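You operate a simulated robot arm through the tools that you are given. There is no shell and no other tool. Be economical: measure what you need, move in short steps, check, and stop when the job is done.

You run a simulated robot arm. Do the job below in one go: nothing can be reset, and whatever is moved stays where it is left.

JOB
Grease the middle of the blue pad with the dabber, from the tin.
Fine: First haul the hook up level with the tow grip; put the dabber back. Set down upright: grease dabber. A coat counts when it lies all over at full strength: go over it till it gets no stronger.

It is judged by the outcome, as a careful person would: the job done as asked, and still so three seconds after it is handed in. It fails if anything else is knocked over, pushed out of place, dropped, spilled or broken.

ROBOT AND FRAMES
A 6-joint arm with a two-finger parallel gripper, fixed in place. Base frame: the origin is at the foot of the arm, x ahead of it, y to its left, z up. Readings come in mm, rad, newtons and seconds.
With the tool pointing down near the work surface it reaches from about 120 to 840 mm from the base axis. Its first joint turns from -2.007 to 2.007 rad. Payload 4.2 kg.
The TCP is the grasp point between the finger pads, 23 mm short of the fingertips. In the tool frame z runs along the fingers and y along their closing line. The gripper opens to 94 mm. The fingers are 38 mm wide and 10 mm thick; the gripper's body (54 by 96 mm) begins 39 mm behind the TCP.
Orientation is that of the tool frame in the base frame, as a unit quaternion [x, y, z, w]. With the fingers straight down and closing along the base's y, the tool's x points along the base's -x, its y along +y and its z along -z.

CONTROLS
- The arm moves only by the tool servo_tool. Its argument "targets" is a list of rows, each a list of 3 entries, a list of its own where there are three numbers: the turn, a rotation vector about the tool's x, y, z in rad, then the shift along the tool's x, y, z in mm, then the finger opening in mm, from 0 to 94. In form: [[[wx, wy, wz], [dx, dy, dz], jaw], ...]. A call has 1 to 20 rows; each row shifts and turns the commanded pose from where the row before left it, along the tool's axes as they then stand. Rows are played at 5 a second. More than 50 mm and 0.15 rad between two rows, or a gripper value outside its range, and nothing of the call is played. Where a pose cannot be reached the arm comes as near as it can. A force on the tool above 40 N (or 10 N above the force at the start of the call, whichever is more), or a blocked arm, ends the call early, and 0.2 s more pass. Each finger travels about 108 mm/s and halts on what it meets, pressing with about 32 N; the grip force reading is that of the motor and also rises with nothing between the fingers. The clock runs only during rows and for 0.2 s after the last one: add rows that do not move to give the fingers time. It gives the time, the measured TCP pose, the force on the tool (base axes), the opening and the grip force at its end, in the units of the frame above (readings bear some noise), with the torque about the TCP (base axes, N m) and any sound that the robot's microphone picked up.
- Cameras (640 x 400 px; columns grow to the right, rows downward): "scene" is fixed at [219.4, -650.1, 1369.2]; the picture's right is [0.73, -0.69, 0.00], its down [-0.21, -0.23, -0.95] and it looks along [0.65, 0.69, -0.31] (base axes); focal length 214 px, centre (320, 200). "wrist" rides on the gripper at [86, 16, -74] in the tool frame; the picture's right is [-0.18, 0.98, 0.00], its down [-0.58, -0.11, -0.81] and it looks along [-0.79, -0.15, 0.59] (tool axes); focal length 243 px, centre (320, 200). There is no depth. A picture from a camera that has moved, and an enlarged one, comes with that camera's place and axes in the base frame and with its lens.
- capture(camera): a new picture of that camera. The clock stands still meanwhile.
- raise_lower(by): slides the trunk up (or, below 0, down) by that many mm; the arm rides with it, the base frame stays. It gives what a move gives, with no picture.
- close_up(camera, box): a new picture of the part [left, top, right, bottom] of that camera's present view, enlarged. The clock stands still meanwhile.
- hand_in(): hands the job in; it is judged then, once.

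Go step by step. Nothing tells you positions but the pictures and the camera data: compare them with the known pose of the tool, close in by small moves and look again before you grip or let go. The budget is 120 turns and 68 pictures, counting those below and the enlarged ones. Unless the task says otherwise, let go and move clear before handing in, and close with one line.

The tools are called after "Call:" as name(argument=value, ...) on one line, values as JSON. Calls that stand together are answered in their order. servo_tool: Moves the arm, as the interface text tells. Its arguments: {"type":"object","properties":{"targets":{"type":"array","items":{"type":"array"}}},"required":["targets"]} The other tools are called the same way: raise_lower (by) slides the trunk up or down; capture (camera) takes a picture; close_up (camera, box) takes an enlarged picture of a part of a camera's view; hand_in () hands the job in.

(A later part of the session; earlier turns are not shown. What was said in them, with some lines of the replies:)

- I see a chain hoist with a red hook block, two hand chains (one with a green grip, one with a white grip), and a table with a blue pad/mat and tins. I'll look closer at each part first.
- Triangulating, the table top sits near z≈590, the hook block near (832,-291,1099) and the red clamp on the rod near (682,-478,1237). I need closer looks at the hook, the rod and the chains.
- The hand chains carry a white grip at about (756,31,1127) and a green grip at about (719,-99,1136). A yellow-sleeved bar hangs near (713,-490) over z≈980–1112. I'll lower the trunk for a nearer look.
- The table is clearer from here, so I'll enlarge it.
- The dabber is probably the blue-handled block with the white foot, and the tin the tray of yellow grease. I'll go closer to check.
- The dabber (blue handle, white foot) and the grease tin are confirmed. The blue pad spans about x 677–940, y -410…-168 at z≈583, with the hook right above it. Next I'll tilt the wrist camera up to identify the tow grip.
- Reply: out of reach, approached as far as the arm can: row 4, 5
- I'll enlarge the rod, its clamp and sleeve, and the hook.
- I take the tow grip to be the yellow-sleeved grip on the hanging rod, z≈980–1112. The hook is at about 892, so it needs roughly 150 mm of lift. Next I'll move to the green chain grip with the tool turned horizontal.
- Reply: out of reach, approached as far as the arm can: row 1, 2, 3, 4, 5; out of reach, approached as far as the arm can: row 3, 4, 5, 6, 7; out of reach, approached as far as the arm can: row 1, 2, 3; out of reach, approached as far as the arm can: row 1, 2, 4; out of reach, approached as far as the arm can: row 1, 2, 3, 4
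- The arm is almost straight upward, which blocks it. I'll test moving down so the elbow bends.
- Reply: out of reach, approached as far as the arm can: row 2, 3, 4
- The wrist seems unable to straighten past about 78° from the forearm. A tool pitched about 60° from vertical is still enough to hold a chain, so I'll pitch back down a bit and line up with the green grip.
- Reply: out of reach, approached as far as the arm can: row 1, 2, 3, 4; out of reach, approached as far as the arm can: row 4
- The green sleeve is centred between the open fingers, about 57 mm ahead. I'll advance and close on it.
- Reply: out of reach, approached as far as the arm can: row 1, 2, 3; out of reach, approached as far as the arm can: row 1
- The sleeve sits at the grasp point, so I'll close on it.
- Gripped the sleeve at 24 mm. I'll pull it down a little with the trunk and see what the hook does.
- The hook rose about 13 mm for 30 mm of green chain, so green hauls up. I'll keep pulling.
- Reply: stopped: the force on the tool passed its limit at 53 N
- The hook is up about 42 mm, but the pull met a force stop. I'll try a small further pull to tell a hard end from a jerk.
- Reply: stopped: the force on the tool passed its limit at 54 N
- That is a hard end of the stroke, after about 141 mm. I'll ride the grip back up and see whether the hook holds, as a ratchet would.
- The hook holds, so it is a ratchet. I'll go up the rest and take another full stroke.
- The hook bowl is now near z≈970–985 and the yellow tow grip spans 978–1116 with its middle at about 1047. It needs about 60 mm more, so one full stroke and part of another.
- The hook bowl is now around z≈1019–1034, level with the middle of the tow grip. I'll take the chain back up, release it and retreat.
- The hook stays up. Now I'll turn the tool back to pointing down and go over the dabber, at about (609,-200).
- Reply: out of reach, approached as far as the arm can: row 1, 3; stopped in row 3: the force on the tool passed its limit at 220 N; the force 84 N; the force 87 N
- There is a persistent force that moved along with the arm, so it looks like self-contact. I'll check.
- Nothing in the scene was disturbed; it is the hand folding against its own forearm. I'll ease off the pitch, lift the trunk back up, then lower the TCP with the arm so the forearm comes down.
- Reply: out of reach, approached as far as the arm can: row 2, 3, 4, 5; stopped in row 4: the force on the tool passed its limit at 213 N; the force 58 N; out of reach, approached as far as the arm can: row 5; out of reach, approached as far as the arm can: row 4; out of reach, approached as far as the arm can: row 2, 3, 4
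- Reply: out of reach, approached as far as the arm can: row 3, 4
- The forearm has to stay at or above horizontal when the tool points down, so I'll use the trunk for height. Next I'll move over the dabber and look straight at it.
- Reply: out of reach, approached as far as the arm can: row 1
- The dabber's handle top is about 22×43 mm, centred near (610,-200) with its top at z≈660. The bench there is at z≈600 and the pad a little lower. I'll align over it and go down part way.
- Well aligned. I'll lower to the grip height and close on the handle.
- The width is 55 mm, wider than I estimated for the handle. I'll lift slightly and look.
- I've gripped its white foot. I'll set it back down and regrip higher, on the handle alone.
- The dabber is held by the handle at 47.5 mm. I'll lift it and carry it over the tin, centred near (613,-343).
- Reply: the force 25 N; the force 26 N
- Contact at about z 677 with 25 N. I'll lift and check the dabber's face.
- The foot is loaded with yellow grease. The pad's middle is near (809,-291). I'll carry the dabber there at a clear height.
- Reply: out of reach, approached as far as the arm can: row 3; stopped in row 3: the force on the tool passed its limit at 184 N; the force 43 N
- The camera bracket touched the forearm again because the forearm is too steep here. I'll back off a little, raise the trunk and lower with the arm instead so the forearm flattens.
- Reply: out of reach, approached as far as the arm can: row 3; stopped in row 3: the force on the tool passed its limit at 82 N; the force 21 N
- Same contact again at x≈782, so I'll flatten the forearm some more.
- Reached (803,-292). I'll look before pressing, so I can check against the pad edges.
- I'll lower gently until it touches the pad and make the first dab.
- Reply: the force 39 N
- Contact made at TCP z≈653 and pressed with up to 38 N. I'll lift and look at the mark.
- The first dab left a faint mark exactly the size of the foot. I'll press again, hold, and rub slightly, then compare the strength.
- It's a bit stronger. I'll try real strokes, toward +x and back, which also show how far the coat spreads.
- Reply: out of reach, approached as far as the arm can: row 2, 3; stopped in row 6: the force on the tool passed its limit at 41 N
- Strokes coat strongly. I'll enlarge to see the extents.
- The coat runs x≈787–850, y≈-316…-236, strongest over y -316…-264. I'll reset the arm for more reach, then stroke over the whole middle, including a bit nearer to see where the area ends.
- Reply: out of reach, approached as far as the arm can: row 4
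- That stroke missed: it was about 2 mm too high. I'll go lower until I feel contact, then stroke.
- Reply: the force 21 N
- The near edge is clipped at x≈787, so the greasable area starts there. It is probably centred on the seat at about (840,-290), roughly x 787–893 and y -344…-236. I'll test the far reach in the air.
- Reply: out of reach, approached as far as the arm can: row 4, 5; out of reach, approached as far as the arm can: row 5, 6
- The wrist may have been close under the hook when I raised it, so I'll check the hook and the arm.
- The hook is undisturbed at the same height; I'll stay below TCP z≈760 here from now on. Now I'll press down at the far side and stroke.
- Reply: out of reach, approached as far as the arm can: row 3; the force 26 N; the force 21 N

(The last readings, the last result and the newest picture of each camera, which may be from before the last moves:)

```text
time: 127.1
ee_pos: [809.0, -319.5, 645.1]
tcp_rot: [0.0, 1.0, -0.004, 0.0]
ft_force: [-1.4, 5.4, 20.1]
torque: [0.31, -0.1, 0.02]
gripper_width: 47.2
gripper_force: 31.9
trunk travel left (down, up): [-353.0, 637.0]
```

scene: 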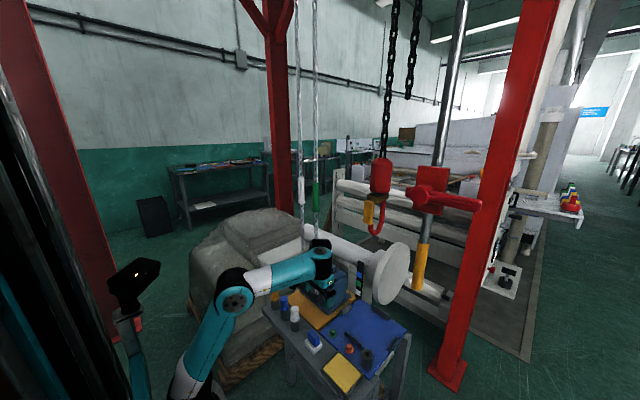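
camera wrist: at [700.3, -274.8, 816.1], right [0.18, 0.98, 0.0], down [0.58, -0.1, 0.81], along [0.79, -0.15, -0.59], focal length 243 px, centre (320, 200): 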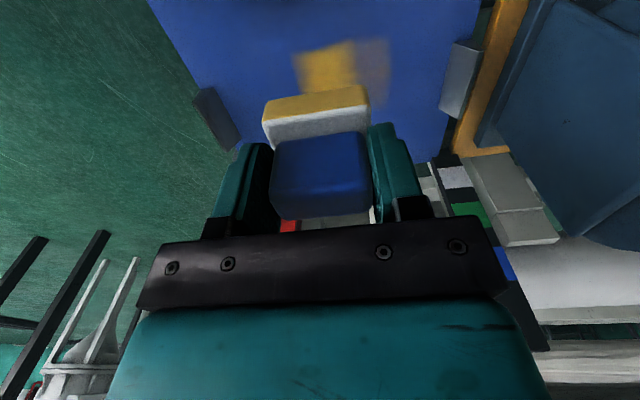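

Call:
servo_tool(targets=[[[0, 0, 0], [-11, 0, 0], 25], [[0, 0, 0], [-11, 0, 0], 25], [[0, 0, 0], [-11, 0, 0], 25], [[0, 0, 0], [-11, 0, 0], 25], [[0, 0, 0], [0, 13, 0], 25], [[0, 0, 0], [0, 14, 0], 25], [[0, 0, 0], [11, 0, 0], 25], [[0, 0, 0], [11, 0, 0], 25], [[0, 0, 0], [11, 0, 0], 25], [[0, 0, 0], [11, 0, 0], 25], [[0, 0, 0], [0, 14, 0], 25], [[0, 0, 0], [0, 14, 0], 25], [[0, 0, 0], [-11, 0, 0], 25], [[0, 0, 0], [-11, 0, 0], 25], [[0, 0, 0], [-11, 0, 0], 25], [[0, 0, 0], [-11, 0, 0], 25], [[0, 0, 0], [0, 0, 0], 25]])

Call:
raise_lower(by=95)

Call:
servo_tool(targets=[[[0, 0, 0], [14, -10, 0], 25], [[0, 0, 0], [14, -10, 0], 25], [[0, 0, 0], [14, -10, 0], 25], [[0, 0, 0], [0, 0, 0], 25]])

Call:
close_up(camera="scene", box=[330, 290, 410, 350])

```text
time: 130.7
ee_pos: [849.0, -264.1, 644.9]
tcp_rot: [-0.002, 1.0, -0.001, 0.001]
ft_force: [-5.4, 0.2, 20.0]
torque: [0.25, 0.16, 0.03]
gripper_width: 47.6
gripper_force: 32.0
out of reach, approached as far as the arm can: row 4
trunk travel left (down, up): [-353.0, 637.0]
```

```text
time: 132.0
ee_pos: [849.6, -265.0, 739.0]
tcp_rot: [-0.001, 1.0, -0.002, 0.0]
ft_force: [-0.4, 0.4, -1.4]
torque: [0.01, -0.01, 0.02]
gripper_width: 47.3
gripper_force: 32.5
trunk travel left (down, up): [-448.0, 542.0]
```

```text
time: 133.0
ee_pos: [808.0, -297.2, 737.8]
tcp_rot: [-0.001, 1.0, -0.002, 0.0]
ft_force: [0.2, 2.0, -0.8]
torque: [0.01, 0.02, 0.01]
gripper_width: 47.5
gripper_force: 32.4
trunk travel left (down, up): [-448.0, 542.0]
```

```text
6.67 times, centred on (370, 320) of scene
camera zoom: at [219.4, -650.1, 1369.2], right [0.73, -0.69, 0.0], down [-0.21, -0.23, -0.95], along [0.65, 0.69, -0.31], focal length 1430 px, centre (-13, -600)
```

zoom: 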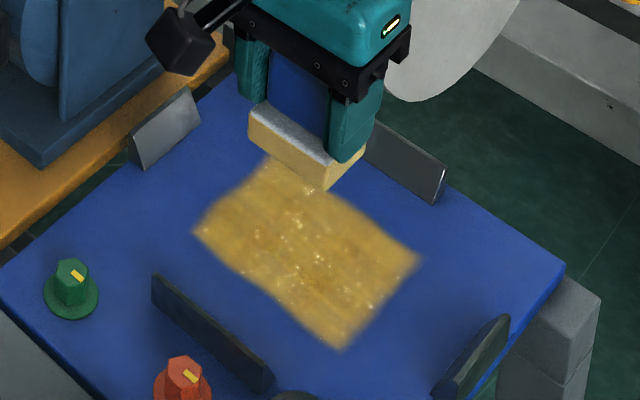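

The coat is now strong over x≈787–875, y≈-348…-239. I'll extend slightly farther on the far side and both lateral sides until nothing more gets coated. First I'll shift height from arm to trunk for extra reach, staying below the hook.

Call:
servo_tool(targets=[[[0, 0, 0], [0, 2, 20], 25], [[0, 0, 0], [-10, 2, 20], 25], [[0, 0, 0], [-10, 2, 20], 25], [[0, 0, 0], [-10, 0, 10], 25], [[0, 0, 0], [0, 0, 0], 25]])

Call:
raise_lower(by=65)

Call:
servo_tool(targets=[[[0, 0, 0], [-10, 0, 15], 25], [[0, 0, 0], [-10, 0, 15], 25], [[0, 0, 0], [-10, 0, 15], 25], [[0, 0, 0], [-8, 0, 0], 25], [[0, 0, 0], [0, 0, 0], 25]])

```text
time: 134.2
ee_pos: [842.7, -290.4, 675.9]
tcp_rot: [-0.001, 1.0, -0.005, -0.006]
ft_force: [0.0, -0.1, -1.0]
torque: [-0.01, 0.02, -0.01]
gripper_width: 47.9
gripper_force: 32.4
out of reach, approached as far as the arm can: row 4
trunk travel left (down, up): [-448.0, 542.0]
```

```text
time: 135.2
ee_pos: [841.0, -291.1, 741.4]
tcp_rot: [-0.001, 1.0, -0.006, -0.006]
ft_force: [-0.2, 0.6, -0.2]
torque: [0.01, 0.02, 0.04]
gripper_width: 47.8
gripper_force: 32.1
trunk travel left (down, up): [-513.0, 477.0]
```

```text
time: 136.4
ee_pos: [861.8, -286.7, 697.2]
tcp_rot: [-0.001, 1.0, -0.006, -0.006]
ft_force: [-0.1, 0.0, -0.5]
torque: [-0.01, 0.01, 0.01]
gripper_width: 47.7
gripper_force: 32.2
out of reach, approached as far as the arm can: row 3, 4
trunk travel left (down, up): [-513.0, 477.0]
```

Call:
servo_tool(targets=[[[-0.012, -0.012, 0], [0, 0, 0], 25], [[0, 0, 0], [0, 0, 0], 25]])

Call:
raise_lower(by=-52)

```text
time: 137.0
ee_pos: [861.1, -288.1, 697.2]
tcp_rot: [-0.001, 1.0, 0.001, -0.001]
ft_force: [0.2, -0.4, -0.3]
torque: [0.01, 0.0, -0.01]
gripper_width: 47.6
gripper_force: 32.4
trunk travel left (down, up): [-513.0, 477.0]
```

```text
time: 137.9
ee_pos: [863.6, -287.9, 645.5]
tcp_rot: [-0.001, 1.0, 0.001, 0.001]
ft_force: [-0.2, 0.6, 0.0]
torque: [-0.03, -0.01, -0.03]
gripper_width: 47.3
gripper_force: 31.8
trunk travel left (down, up): [-461.0, 529.0]
```

Call:
raise_lower(by=-4)

Call:
servo_tool(targets=[[[0, 0, 0], [0, 10, 0], 25], [[0, 0, 0], [-3, 10, 0], 25], [[0, 0, 0], [-3, 10, 0], 25], [[0, 0, 0], [-2, 10, 0], 25], [[0, 0, 0], [0, -10, 0], 25], [[0, 0, 0], [2, -10, 0], 25], [[0, 0, 0], [3, -10, 0], 25], [[0, 0, 0], [3, -10, 0], 25], [[0, 0, 0], [3, -10, 0], 25], [[0, 0, 0], [3, -10, 0], 25], [[0, 0, 0], [3, -10, 0], 25], [[0, 0, 0], [3, -8, 0], 25], [[0, 0, 0], [0, 0, 0], 25]])

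```text
time: 138.5
ee_pos: [862.7, -286.9, 644.3]
tcp_rot: [-0.001, 1.0, 0.001, 0.002]
ft_force: [-5.2, 2.3, 22.6]
torque: [-0.08, 0.39, -0.05]
gripper_width: 47.6
gripper_force: 32.0
trunk travel left (down, up): [-457.0, 533.0]
```

```text
time: 141.3
ee_pos: [850.7, -327.3, 644.4]
tcp_rot: [-0.001, 1.0, 0.0, 0.002]
ft_force: [2.7, 7.7, 32.7]
torque: [0.19, -0.03, 0.06]
gripper_width: 47.4
gripper_force: 31.8
trunk travel left (down, up): [-457.0, 533.0]
```

Call:
raise_lower(by=2)

Call:
servo_tool(targets=[[[0, 0, 0], [10, -2, 0], 25], [[0, 0, 0], [10, -2, 0], 25], [[0, 0, 0], [10, 0, 0], 25], [[0, 0, 0], [10, 0, 0], 25], [[0, 0, 0], [0, 13, 0], 25], [[0, 0, 0], [0, 13, 0], 25], [[0, 0, 0], [0, 13, 0], 25], [[0, 0, 0], [0, 13, 0], 25], [[0, 0, 0], [0, 13, 0], 25], [[0, 0, 0], [0, 13, 0], 25], [[0, 0, 0], [-11, 0, 0], 25], [[0, 0, 0], [-11, 0, 0], 25], [[0, 0, 0], [-11, 0, 0], 25], [[0, 0, 0], [-11, 0, 0], 25], [[0, 0, 0], [-11, 0, 0], 25], [[0, 0, 0], [0, -13, 0], 25], [[0, 0, 0], [0, -13, 0], 25], [[0, 0, 0], [0, 0, 0], 25]])

Call:
raise_lower(by=50)

Call:
servo_tool(targets=[[[0, 0, 0], [20, -10, -10], 25], [[0, 0, 0], [20, -10, -10], 25], [[0, 0, 0], [20, -10, -10], 25], [[0, 0, 0], [20, -10, -10], 25], [[0, 0, 0], [0, 0, 0], 25]])

```text
time: 141.8
ee_pos: [850.7, -327.0, 644.5]
tcp_rot: [-0.001, 1.0, 0.001, 0.001]
ft_force: [7.2, 3.3, 24.7]
torque: [-0.15, -0.4, 0.09]
gripper_width: 47.5
gripper_force: 32.2
trunk travel left (down, up): [-459.0, 531.0]
```

```text
time: 145.6
ee_pos: [861.9, -290.3, 644.6]
tcp_rot: [-0.002, 1.0, 0.002, 0.002]
ft_force: [2.3, 9.0, 30.5]
torque: [0.36, -0.09, 0.03]
gripper_width: 47.8
gripper_force: 32.0
out of reach, approached as far as the arm can: row 1, 2, 3, 4, 5, 6, 7, 8, 9, 10, 11, 12, 13, 14, 15, 17
trunk travel left (down, up): [-459.0, 531.0]
```

```text
time: 146.5
ee_pos: [860.7, -290.8, 692.0]
tcp_rot: [0.0, 1.0, 0.001, 0.0]
ft_force: [0.0, 0.3, -0.6]
torque: [0.01, -0.03, -0.02]
gripper_width: 47.5
gripper_force: 32.4
trunk travel left (down, up): [-509.0, 481.0]
```

```text
time: 147.7
ee_pos: [797.1, -336.7, 734.6]
tcp_rot: [-0.001, 1.0, 0.001, 0.0]
ft_force: [-0.3, 0.2, -0.7]
torque: [0.01, 0.01, -0.01]
gripper_width: 47.4
gripper_force: 32.0
out of reach, approached as far as the arm can: row 1, 2
trunk travel left (down, up): [-509.0, 481.0]
```

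Call:
close_up(camera="scene", box=[330, 285, 410, 345])

```text
6.67 times, centred on (370, 315) of scene
camera zoom: at [219.4, -650.1, 1369.2], right [0.73, -0.69, 0.0], down [-0.21, -0.23, -0.95], along [0.65, 0.69, -0.31], focal length 1430 px, centre (-13, -567)
```

zoom: 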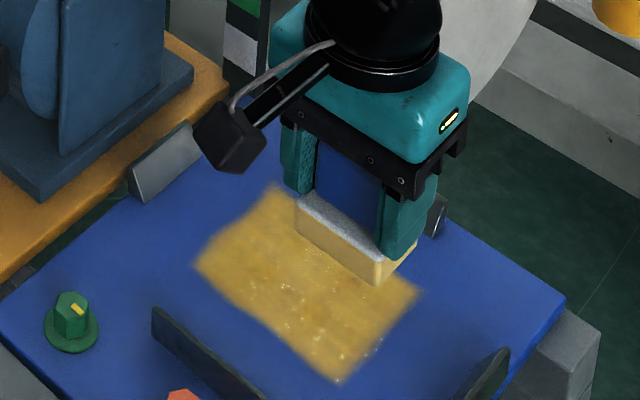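

The coat now ends at clipped edges all round: x≈787–875, y≈-348…-239, centred under the hook. To bring it all to full strength I'll reload at the tin and go over it once more.

Call:
raise_lower(by=-30)

Call:
servo_tool(targets=[[[0, 0, 0], [15, 5, -15], 25], [[0, 0, 0], [18, 5, -15], 25], [[0, 0, 0], [18, 5, -15], 25], [[0, 0, 0], [18, 5, -15], 25], [[0, 0, 0], [18, 0, -10], 25], [[0, 0, 0], [0, 0, 0], 25]])

Call:
raise_lower(by=-60)

Call:
servo_tool(targets=[[[0, 0, 0], [15, 0, -15], 25], [[0, 0, 0], [15, 0, -15], 25], [[0, 0, 0], [15, 0, -15], 25], [[0, 0, 0], [15, 0, -15], 25], [[0, 0, 0], [15, 0, -15], 25], [[0, 0, 0], [0, 0, 0], 25]])

```text
time: 148.4
ee_pos: [797.4, -336.1, 703.8]
tcp_rot: [-0.001, 1.0, 0.001, 0.0]
ft_force: [0.2, 1.0, -0.8]
torque: [-0.01, -0.03, 0.01]
gripper_width: 47.5
gripper_force: 31.5
trunk travel left (down, up): [-479.0, 511.0]
```

```text
time: 149.8
ee_pos: [709.4, -315.5, 774.0]
tcp_rot: [-0.001, 1.0, 0.001, -0.001]
ft_force: [-0.7, 0.0, -0.6]
torque: [0.01, -0.02, 0.0]
gripper_width: 47.7
gripper_force: 32.1
trunk travel left (down, up): [-479.0, 511.0]
```

```text
time: 150.8
ee_pos: [711.0, -316.7, 712.8]
tcp_rot: [-0.001, 1.0, 0.001, -0.001]
ft_force: [0.0, -0.5, 0.3]
torque: [-0.03, 0.01, 0.01]
gripper_width: 47.5
gripper_force: 31.9
trunk travel left (down, up): [-419.0, 571.0]
```

```text
time: 152.2
ee_pos: [634.3, -316.7, 787.4]
tcp_rot: [-0.001, 1.0, 0.001, -0.001]
ft_force: [0.4, 0.1, -0.2]
torque: [-0.01, -0.01, 0.02]
gripper_width: 47.3
gripper_force: 32.1
trunk travel left (down, up): [-419.0, 571.0]
```

Call:
servo_tool(targets=[[[0, 0, 0], [9, -12, 0], 25], [[0, 0, 0], [8, -11, 0], 25], [[0, 0, 0], [0, 0, 0], 25]])

Call:
raise_lower(by=-112)

```text
time: 153.1
ee_pos: [618.2, -339.6, 788.2]
tcp_rot: [-0.001, 1.0, 0.0, 0.0]
ft_force: [0.2, -0.3, -0.8]
torque: [-0.03, -0.01, 0.0]
gripper_width: 47.8
gripper_force: 32.0
trunk travel left (down, up): [-419.0, 571.0]
```

```text
time: 154.5
ee_pos: [617.2, -338.8, 676.0]
tcp_rot: [-0.001, 1.0, 0.0, -0.001]
ft_force: [-0.3, -0.8, -0.4]
torque: [-0.02, -0.01, 0.02]
gripper_width: 47.6
gripper_force: 32.2
trunk travel left (down, up): [-307.0, 683.0]
```

Call:
raise_lower(by=-6)

Call:
raise_lower(by=-3)

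```text
time: 155.0
ee_pos: [617.2, -339.0, 669.6]
tcp_rot: [-0.002, 1.0, 0.001, 0.0]
ft_force: [0.8, 0.0, -0.5]
torque: [0.03, 0.01, -0.02]
gripper_width: 47.7
gripper_force: 32.4
trunk travel left (down, up): [-301.0, 689.0]
```

```text
time: 155.6
ee_pos: [617.9, -340.1, 666.8]
tcp_rot: [0.0, 1.0, 0.001, -0.001]
ft_force: [0.7, 0.7, -1.4]
torque: [-0.03, -0.02, -0.02]
gripper_width: 47.6
gripper_force: 32.0
trunk travel left (down, up): [-298.0, 692.0]
```

Call:
raise_lower(by=-3)

Call:
raise_lower(by=-2)

```text
time: 156.1
ee_pos: [617.7, -338.7, 667.0]
tcp_rot: [-0.001, 1.0, 0.001, 0.001]
ft_force: [-4.0, 2.9, 16.2]
torque: [-0.01, 0.09, 0.04]
gripper_width: 47.3
gripper_force: 32.0
trunk travel left (down, up): [-295.0, 695.0]
```

```text
time: 156.7
ee_pos: [619.5, -341.0, 665.6]
tcp_rot: [-0.001, 1.0, -0.001, 0.003]
ft_force: [-1.5, 0.6, 13.1]
torque: [0.14, 0.3, -0.01]
gripper_width: 47.4
gripper_force: 32.1
trunk travel left (down, up): [-294.0, 696.0]
stopped: the force on the tool passed its limit at 41 N (the readings are from after the stop); the commanded pose is now the measured one
```

Reloaded. Back over the pad.

Call:
raise_lower(by=110)

Call:
servo_tool(targets=[[[0, 0, 0], [-18, 6, 3], 25], [[0, 0, 0], [-18, 6, 3], 25], [[0, 0, 0], [-18, 4, 5], 25], [[0, 0, 0], [-18, 4, 8], 25], [[0, 0, 0], [-18, 0, 8], 25], [[0, 0, 0], [-18, 0, 8], 25], [[0, 0, 0], [-18, 0, 8], 25], [[0, 0, 0], [-18, 0, 5], 25], [[0, 0, 0], [-18, 0, 0], 25], [[0, 0, 0], [-18, 0, 0], 25], [[0, 0, 0], [-10, 0, 0], 25], [[0, 0, 0], [0, 0, 0], 25]])

```text
time: 158.1
ee_pos: [618.7, -341.0, 775.2]
tcp_rot: [0.0, 1.0, 0.0, 0.001]
ft_force: [-0.3, -0.3, -0.9]
torque: [-0.01, -0.01, 0.0]
gripper_width: 47.7
gripper_force: 31.2
trunk travel left (down, up): [-404.0, 586.0]
```

```text
time: 160.7
ee_pos: [808.9, -319.7, 726.6]
tcp_rot: [-0.001, 1.0, 0.0, 0.001]
ft_force: [-0.3, 0.2, -1.1]
torque: [0.02, 0.01, -0.03]
gripper_width: 47.7
gripper_force: 31.9
trunk travel left (down, up): [-404.0, 586.0]
```

Call:
servo_tool(targets=[[[0, 0, 0], [0, 0, 15], 25], [[0, 0, 0], [0, 0, 15], 25], [[0, 0, 0], [0, 0, 0], 25]])

Call:
raise_lower(by=-53)

Call:
raise_lower(by=-3)

```text
time: 161.5
ee_pos: [807.9, -320.2, 696.7]
tcp_rot: [0.0, 1.0, 0.0, 0.002]
ft_force: [0.1, -0.1, -0.6]
torque: [0.01, 0.03, -0.04]
gripper_width: 47.5
gripper_force: 32.5
trunk travel left (down, up): [-404.0, 586.0]
```

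```text
time: 162.4
ee_pos: [808.7, -320.6, 645.2]
tcp_rot: [-0.001, 1.0, 0.0, 0.003]
ft_force: [0.0, 0.1, 3.9]
torque: [0.05, 0.05, 0.03]
gripper_width: 47.6
gripper_force: 31.9
trunk travel left (down, up): [-351.0, 639.0]
```

```text
time: 163.0
ee_pos: [808.2, -319.7, 644.4]
tcp_rot: [-0.002, 1.0, -0.001, 0.004]
ft_force: [-3.7, 0.6, 25.8]
torque: [0.22, 0.54, -0.02]
gripper_width: 47.5
gripper_force: 31.8
trunk travel left (down, up): [-348.0, 642.0]
```

Call:
servo_tool(targets=[[[0, 0, 0], [4, -6, 0], 25], [[0, 0, 0], [0, 12, 0], 25], [[0, 0, 0], [0, 12, 0], 25], [[0, 0, 0], [0, 12, 0], 25], [[0, 0, 0], [0, 12, 0], 25], [[0, 0, 0], [0, 12, 0], 25], [[0, 0, 0], [0, 12, 0], 25], [[0, 0, 0], [-16, 0, 0], 25], [[0, 0, 0], [0, -12, 0], 25], [[0, 0, 0], [0, -12, 0], 25], [[0, 0, 0], [0, -12, 0], 25], [[0, 0, 0], [0, -12, 0], 25], [[0, 0, 0], [0, -12, 0], 25], [[0, 0, 0], [0, -12, 0], 25], [[0, 0, 0], [-16, 0, 0], 25], [[0, 0, 0], [0, 12, 0], 25], [[0, 0, 0], [0, 12, 0], 25], [[0, 0, 0], [0, 12, 0], 25], [[0, 0, 0], [0, 12, 0], 25], [[0, 0, 0], [0, 12, 0], 25]])

Call:
servo_tool(targets=[[[0, 0, 0], [0, 12, 0], 25], [[0, 0, 0], [-14, 0, 0], 25], [[0, 0, 0], [0, -12, 0], 25], [[0, 0, 0], [0, -12, 0], 25], [[0, 0, 0], [0, -12, 0], 25], [[0, 0, 0], [0, -12, 0], 25], [[0, 0, 0], [0, -12, 0], 25], [[0, 0, 0], [0, -10, 0], 25], [[0, 0, 0], [0, 12, 0], 25], [[0, 0, 0], [0, 12, 0], 25], [[0, 0, 0], [0, 12, 0], 25], [[0, 0, 0], [-4, 12, 0], 25], [[0, 0, 0], [-4, 12, 0], 25], [[0, 0, 0], [-2, 10, 0], 25], [[0, 0, 0], [15, -10, 0], 25], [[0, 0, 0], [15, -10, 0], 25], [[0, 0, 0], [0, 0, 0], 25]])

```text
time: 164.7
ee_pos: [809.2, -252.5, 645.0]
tcp_rot: [-0.002, 1.0, -0.001, 0.003]
ft_force: [-0.2, -1.8, 14.4]
torque: [0.05, 0.28, 0.05]
gripper_width: 47.3
gripper_force: 31.8
trunk travel left (down, up): [-348.0, 642.0]
stopped in row 8: the force on the tool passed its limit at 43 N (the readings are from after the stop); the commanded pose is now the measured one
```

```text
time: 168.3
ee_pos: [803.1, -261.0, 645.1]
tcp_rot: [-0.002, 1.0, 0.001, 0.003]
ft_force: [7.7, 6.3, 24.5]
torque: [0.36, -0.15, -0.06]
gripper_width: 47.3
gripper_force: 32.6
trunk travel left (down, up): [-348.0, 642.0]
```

Call:
raise_lower(by=1.5)

Call:
servo_tool(targets=[[[0, 0, 0], [-10, 3, 0], 25], [[0, 0, 0], [-10, 3, 0], 25], [[0, 0, 0], [-10, 0, 0], 25], [[0, 0, 0], [0, -10, 0], 25], [[0, 0, 0], [0, -10, 0], 25], [[0, 0, 0], [0, -10, 0], 25], [[0, 0, 0], [0, -10, 0], 25], [[0, 0, 0], [0, -10, 0], 25], [[0, 0, 0], [0, -10, 0], 25], [[0, 0, 0], [0, -10, 0], 25], [[0, 0, 0], [-9, 0, 0], 25], [[0, 0, 0], [-9, 0, 0], 25], [[0, 0, 0], [0, 10, 0], 25], [[0, 0, 0], [0, 10, 0], 25], [[0, 0, 0], [0, 10, 0], 25], [[0, 0, 0], [0, 10, 0], 25], [[0, 0, 0], [-4, 10, 0], 25], [[0, 0, 0], [-4, 10, 0], 25], [[0, 0, 0], [-4, 10, 0], 25], [[0, 0, 0], [0, 0, 0], 25]])

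```text
time: 168.8
ee_pos: [803.3, -261.6, 643.9]
tcp_rot: [-0.003, 1.0, 0.0, 0.001]
ft_force: [3.5, 5.6, 17.9]
torque: [0.16, -0.3, 0.07]
gripper_width: 47.6
gripper_force: 31.8
trunk travel left (down, up): [-349.0, 641.0]
```

```text
time: 173.0
ee_pos: [863.7, -255.4, 644.8]
tcp_rot: [-0.002, 1.0, 0.0, 0.002]
ft_force: [0.1, 0.1, 2.0]
torque: [0.05, 0.0, -0.02]
gripper_width: 47.4
gripper_force: 32.6
trunk travel left (down, up): [-349.0, 641.0]
```

Call:
raise_lower(by=-2)

Call:
servo_tool(targets=[[[0, 0, 0], [1, -10, 0], 25], [[0, 0, 0], [1, -10, 0], 25], [[0, 0, 0], [1, -10, 0], 25], [[0, 0, 0], [2, -10, 0], 25], [[0, 0, 0], [3, -10, 0], 25], [[0, 0, 0], [3, -10, 0], 25], [[0, 0, 0], [3, -11, 0], 25], [[0, 0, 0], [10, 0, 0], 25], [[0, 0, 0], [10, 0, 0], 25], [[0, 0, 0], [10, 0, 0], 25], [[0, 0, 0], [10, 0, 0], 25], [[0, 0, 0], [6, 0, 0], 25], [[0, 0, 0], [0, 10, 0], 25], [[0, 0, 0], [0, 10, 0], 25], [[0, 0, 0], [0, 10, 0], 25], [[0, 0, 0], [0, 10, 0], 25], [[0, 0, 0], [0, 10, 0], 25], [[0, 0, 0], [0, 10, 0], 25], [[0, 0, 0], [0, 10, 0], 25], [[0, 0, 0], [0, 0, 0], 25]])

Call:
raise_lower(by=60)

Call:
servo_tool(targets=[[[0, 0, 0], [17, 0, -15], 25], [[0, 0, 0], [17, 0, -15], 25], [[0, 0, 0], [17, 0, -15], 25], [[0, 0, 0], [17, 0, -15], 25], [[0, 0, 0], [17, 0, 0], 25], [[0, 0, 0], [0, 0, 0], 25]])

Call:
close_up(camera="scene", box=[330, 285, 410, 345])

```text
time: 173.5
ee_pos: [863.6, -254.7, 643.4]
tcp_rot: [-0.002, 1.0, 0.0, 0.003]
ft_force: [-1.9, 2.9, 13.7]
torque: [0.18, 0.29, -0.06]
gripper_width: 47.4
gripper_force: 31.9
trunk travel left (down, up): [-347.0, 643.0]
```

```text
time: 177.7
ee_pos: [804.4, -256.9, 643.7]
tcp_rot: [-0.002, 1.0, -0.001, 0.004]
ft_force: [-0.5, -7.5, 30.9]
torque: [-0.14, 0.18, 0.0]
gripper_width: 47.6
gripper_force: 32.2
trunk travel left (down, up): [-347.0, 643.0]
```

```text
time: 178.7
ee_pos: [802.2, -255.8, 703.0]
tcp_rot: [-0.001, 1.0, 0.0, 0.0]
ft_force: [0.3, 1.0, -0.8]
torque: [0.01, -0.03, 0.0]
gripper_width: 47.5
gripper_force: 31.8
trunk travel left (down, up): [-407.0, 583.0]
```

```text
time: 180.1
ee_pos: [718.9, -257.2, 763.8]
tcp_rot: [-0.001, 1.0, 0.0, 0.002]
ft_force: [0.1, -0.4, -0.5]
torque: [0.0, 0.0, -0.02]
gripper_width: 47.6
gripper_force: 32.0
trunk travel left (down, up): [-407.0, 583.0]
```

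```text
6.67 times, centred on (370, 315) of scene
camera zoom: at [219.4, -650.1, 1369.2], right [0.73, -0.69, 0.0], down [-0.21, -0.23, -0.95], along [0.65, 0.69, -0.31], focal length 1430 px, centre (-13, -567)
```

zoom: 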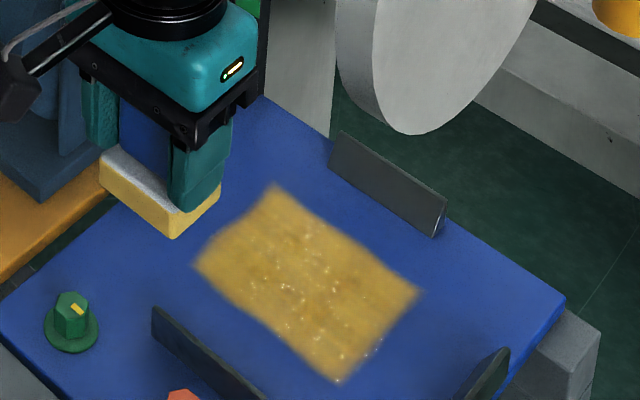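

The coat is uniform, the same size, and no stronger than before, so it's at full strength all over. Now I'll put the dabber back upright at (611,-200).

Call:
servo_tool(targets=[[[0, 0, 0], [18, 10, -3], 25], [[0, 0, 0], [18, 10, -3], 25], [[0, 0, 0], [18, 10, -3], 25], [[0, 0, 0], [18, 9, -3], 25], [[0, 0, 0], [18, 9, -3], 25], [[0, 0, 0], [17, 9, 0], 25], [[0, 0, 0], [0, 0, 0], 25]])

Call:
raise_lower(by=-110)

```text
time: 181.7
ee_pos: [611.1, -199.9, 778.7]
tcp_rot: [-0.001, 1.0, 0.0, 0.002]
ft_force: [0.4, -0.8, -0.3]
torque: [0.01, -0.01, -0.01]
gripper_width: 47.5
gripper_force: 32.2
trunk travel left (down, up): [-407.0, 583.0]
```

```text
time: 183.1
ee_pos: [610.1, -198.7, 666.8]
tcp_rot: [-0.001, 1.0, 0.0, 0.002]
ft_force: [0.8, 0.0, -0.9]
torque: [-0.01, -0.01, -0.02]
gripper_width: 47.4
gripper_force: 32.1
trunk travel left (down, up): [-297.0, 693.0]
```

Call:
raise_lower(by=-14)

Call:
raise_lower(by=-3)

```text
time: 183.7
ee_pos: [611.4, -199.7, 652.9]
tcp_rot: [-0.001, 1.0, 0.0, 0.002]
ft_force: [0.5, -0.5, -0.5]
torque: [0.02, -0.01, 0.0]
gripper_width: 47.7
gripper_force: 32.4
trunk travel left (down, up): [-283.0, 707.0]
```

```text
time: 184.2
ee_pos: [610.9, -199.1, 649.6]
tcp_rot: [-0.002, 1.0, -0.001, 0.002]
ft_force: [0.9, 0.0, -0.6]
torque: [0.02, 0.02, -0.02]
gripper_width: 47.6
gripper_force: 32.4
trunk travel left (down, up): [-280.0, 710.0]
```

Call:
raise_lower(by=-2)

Call:
raise_lower(by=-1.5)

```text
time: 184.8
ee_pos: [611.2, -198.4, 648.4]
tcp_rot: [-0.001, 1.0, 0.0, 0.002]
ft_force: [0.3, -0.5, -1.7]
torque: [-0.01, -0.02, 0.03]
gripper_width: 47.4
gripper_force: 32.0
trunk travel left (down, up): [-278.0, 712.0]
```

```text
time: 185.3
ee_pos: [610.9, -200.0, 646.2]
tcp_rot: [-0.002, 1.0, 0.0, 0.001]
ft_force: [0.1, -0.1, -0.5]
torque: [-0.02, 0.01, 0.04]
gripper_width: 47.5
gripper_force: 32.0
trunk travel left (down, up): [-277.0, 713.0]
```

Call:
raise_lower(by=-1.5)

Call:
raise_lower(by=-1.5)

```text
time: 185.8
ee_pos: [611.2, -199.5, 644.5]
tcp_rot: [-0.001, 1.0, 0.0, 0.002]
ft_force: [0.3, 0.1, -1.5]
torque: [0.0, 0.06, 0.0]
gripper_width: 47.6
gripper_force: 32.2
trunk travel left (down, up): [-275.0, 715.0]
```

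```text
time: 186.3
ee_pos: [610.7, -199.4, 645.1]
tcp_rot: [-0.002, 1.0, 0.001, 0.003]
ft_force: [-2.2, 0.0, 14.0]
torque: [0.08, 0.33, 0.0]
gripper_width: 47.5
gripper_force: 32.0
trunk travel left (down, up): [-274.0, 716.0]
```

Contact with the bench. I'll release, rise clear and check.

Call:
servo_tool(targets=[[[0, 0, 0], [0, 0, 0], 56], [[0, 0, 0], [0, 0, 0], 70], [[0, 0, 0], [0, 0, 0], 80], [[0, 0, 0], [0, 0, 0], 80]])

Call:
raise_lower(by=150)

Call:
servo_tool(targets=[[[0, 0, 0], [20, 0, -15], 80], [[0, 0, 0], [20, 0, -15], 80], [[0, 0, 0], [0, 0, 0], 80]])

Call:
capture(camera="scene")

```text
time: 187.3
ee_pos: [611.4, -200.1, 644.1]
tcp_rot: [-0.002, 1.0, 0.0, 0.002]
ft_force: [-0.2, -0.3, 0.1]
torque: [-0.01, -0.01, 0.0]
gripper_width: 80.0
gripper_force: 0.2
trunk travel left (down, up): [-274.0, 716.0]
```

```text
time: 189.1
ee_pos: [610.6, -199.7, 793.6]
tcp_rot: [-0.001, 1.0, 0.0, 0.002]
ft_force: [0.1, 0.5, 0.2]
torque: [0.01, -0.02, 0.05]
gripper_width: 79.7
gripper_force: 0.1
trunk travel left (down, up): [-424.0, 566.0]
```

```text
time: 189.8
ee_pos: [570.6, -199.4, 823.5]
tcp_rot: [-0.002, 1.0, -0.001, 0.001]
ft_force: [0.1, 0.5, 0.0]
torque: [-0.01, 0.02, 0.01]
gripper_width: 79.9
gripper_force: 0.1
trunk travel left (down, up): [-424.0, 566.0]
```

```text
3 pictures are left
```

scene: 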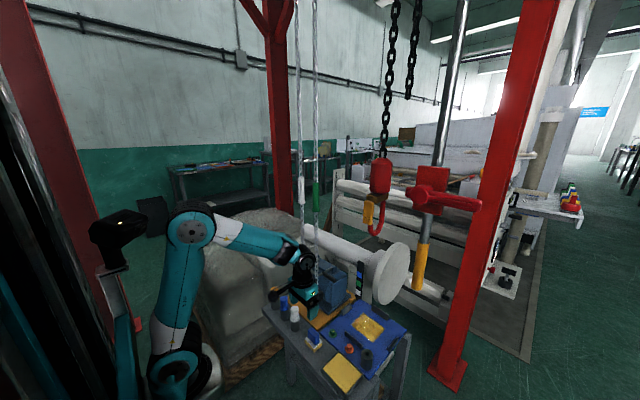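

Call:
close_up(camera="scene", box=[260, 270, 420, 400])

Call:
close_up(camera="scene", box=[340, 150, 460, 300])

```text
3.08 times, centred on (340, 335) of scene
camera zoom: at [219.4, -650.1, 1369.2], right [0.73, -0.69, 0.0], down [-0.21, -0.23, -0.95], along [0.65, 0.69, -0.31], focal length 660 px, centre (258, -215)
```

zoom: 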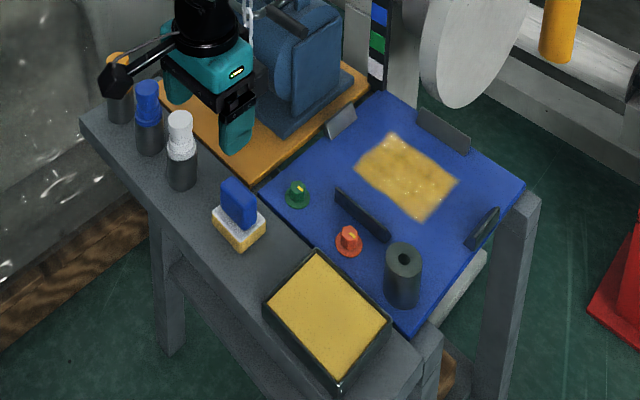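

```text
2.67 times, centred on (400, 225) of scene
camera zoom: at [219.4, -650.1, 1369.2], right [0.73, -0.69, 0.0], down [-0.21, -0.23, -0.95], along [0.65, 0.69, -0.31], focal length 572 px, centre (107, 133)
```

zoom: 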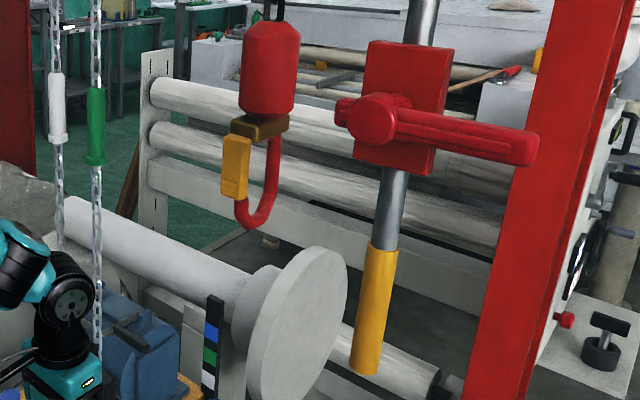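

The dabber stands upright in its place, the coat is complete, the hook is holding level with the yellow grip, and nothing else has moved. I'm handing in.

Call:
hand_in()

```text
The job is handed in.
```

I hauled the hook up, greased the middle of the blue pad until it got no stronger, put the dabber back upright, and handed the job in. I took the "tow grip" to be the yellow sleeve on the hanging rod; the hook's bowl sits within about 15 mm of its middle by my camera estimate.
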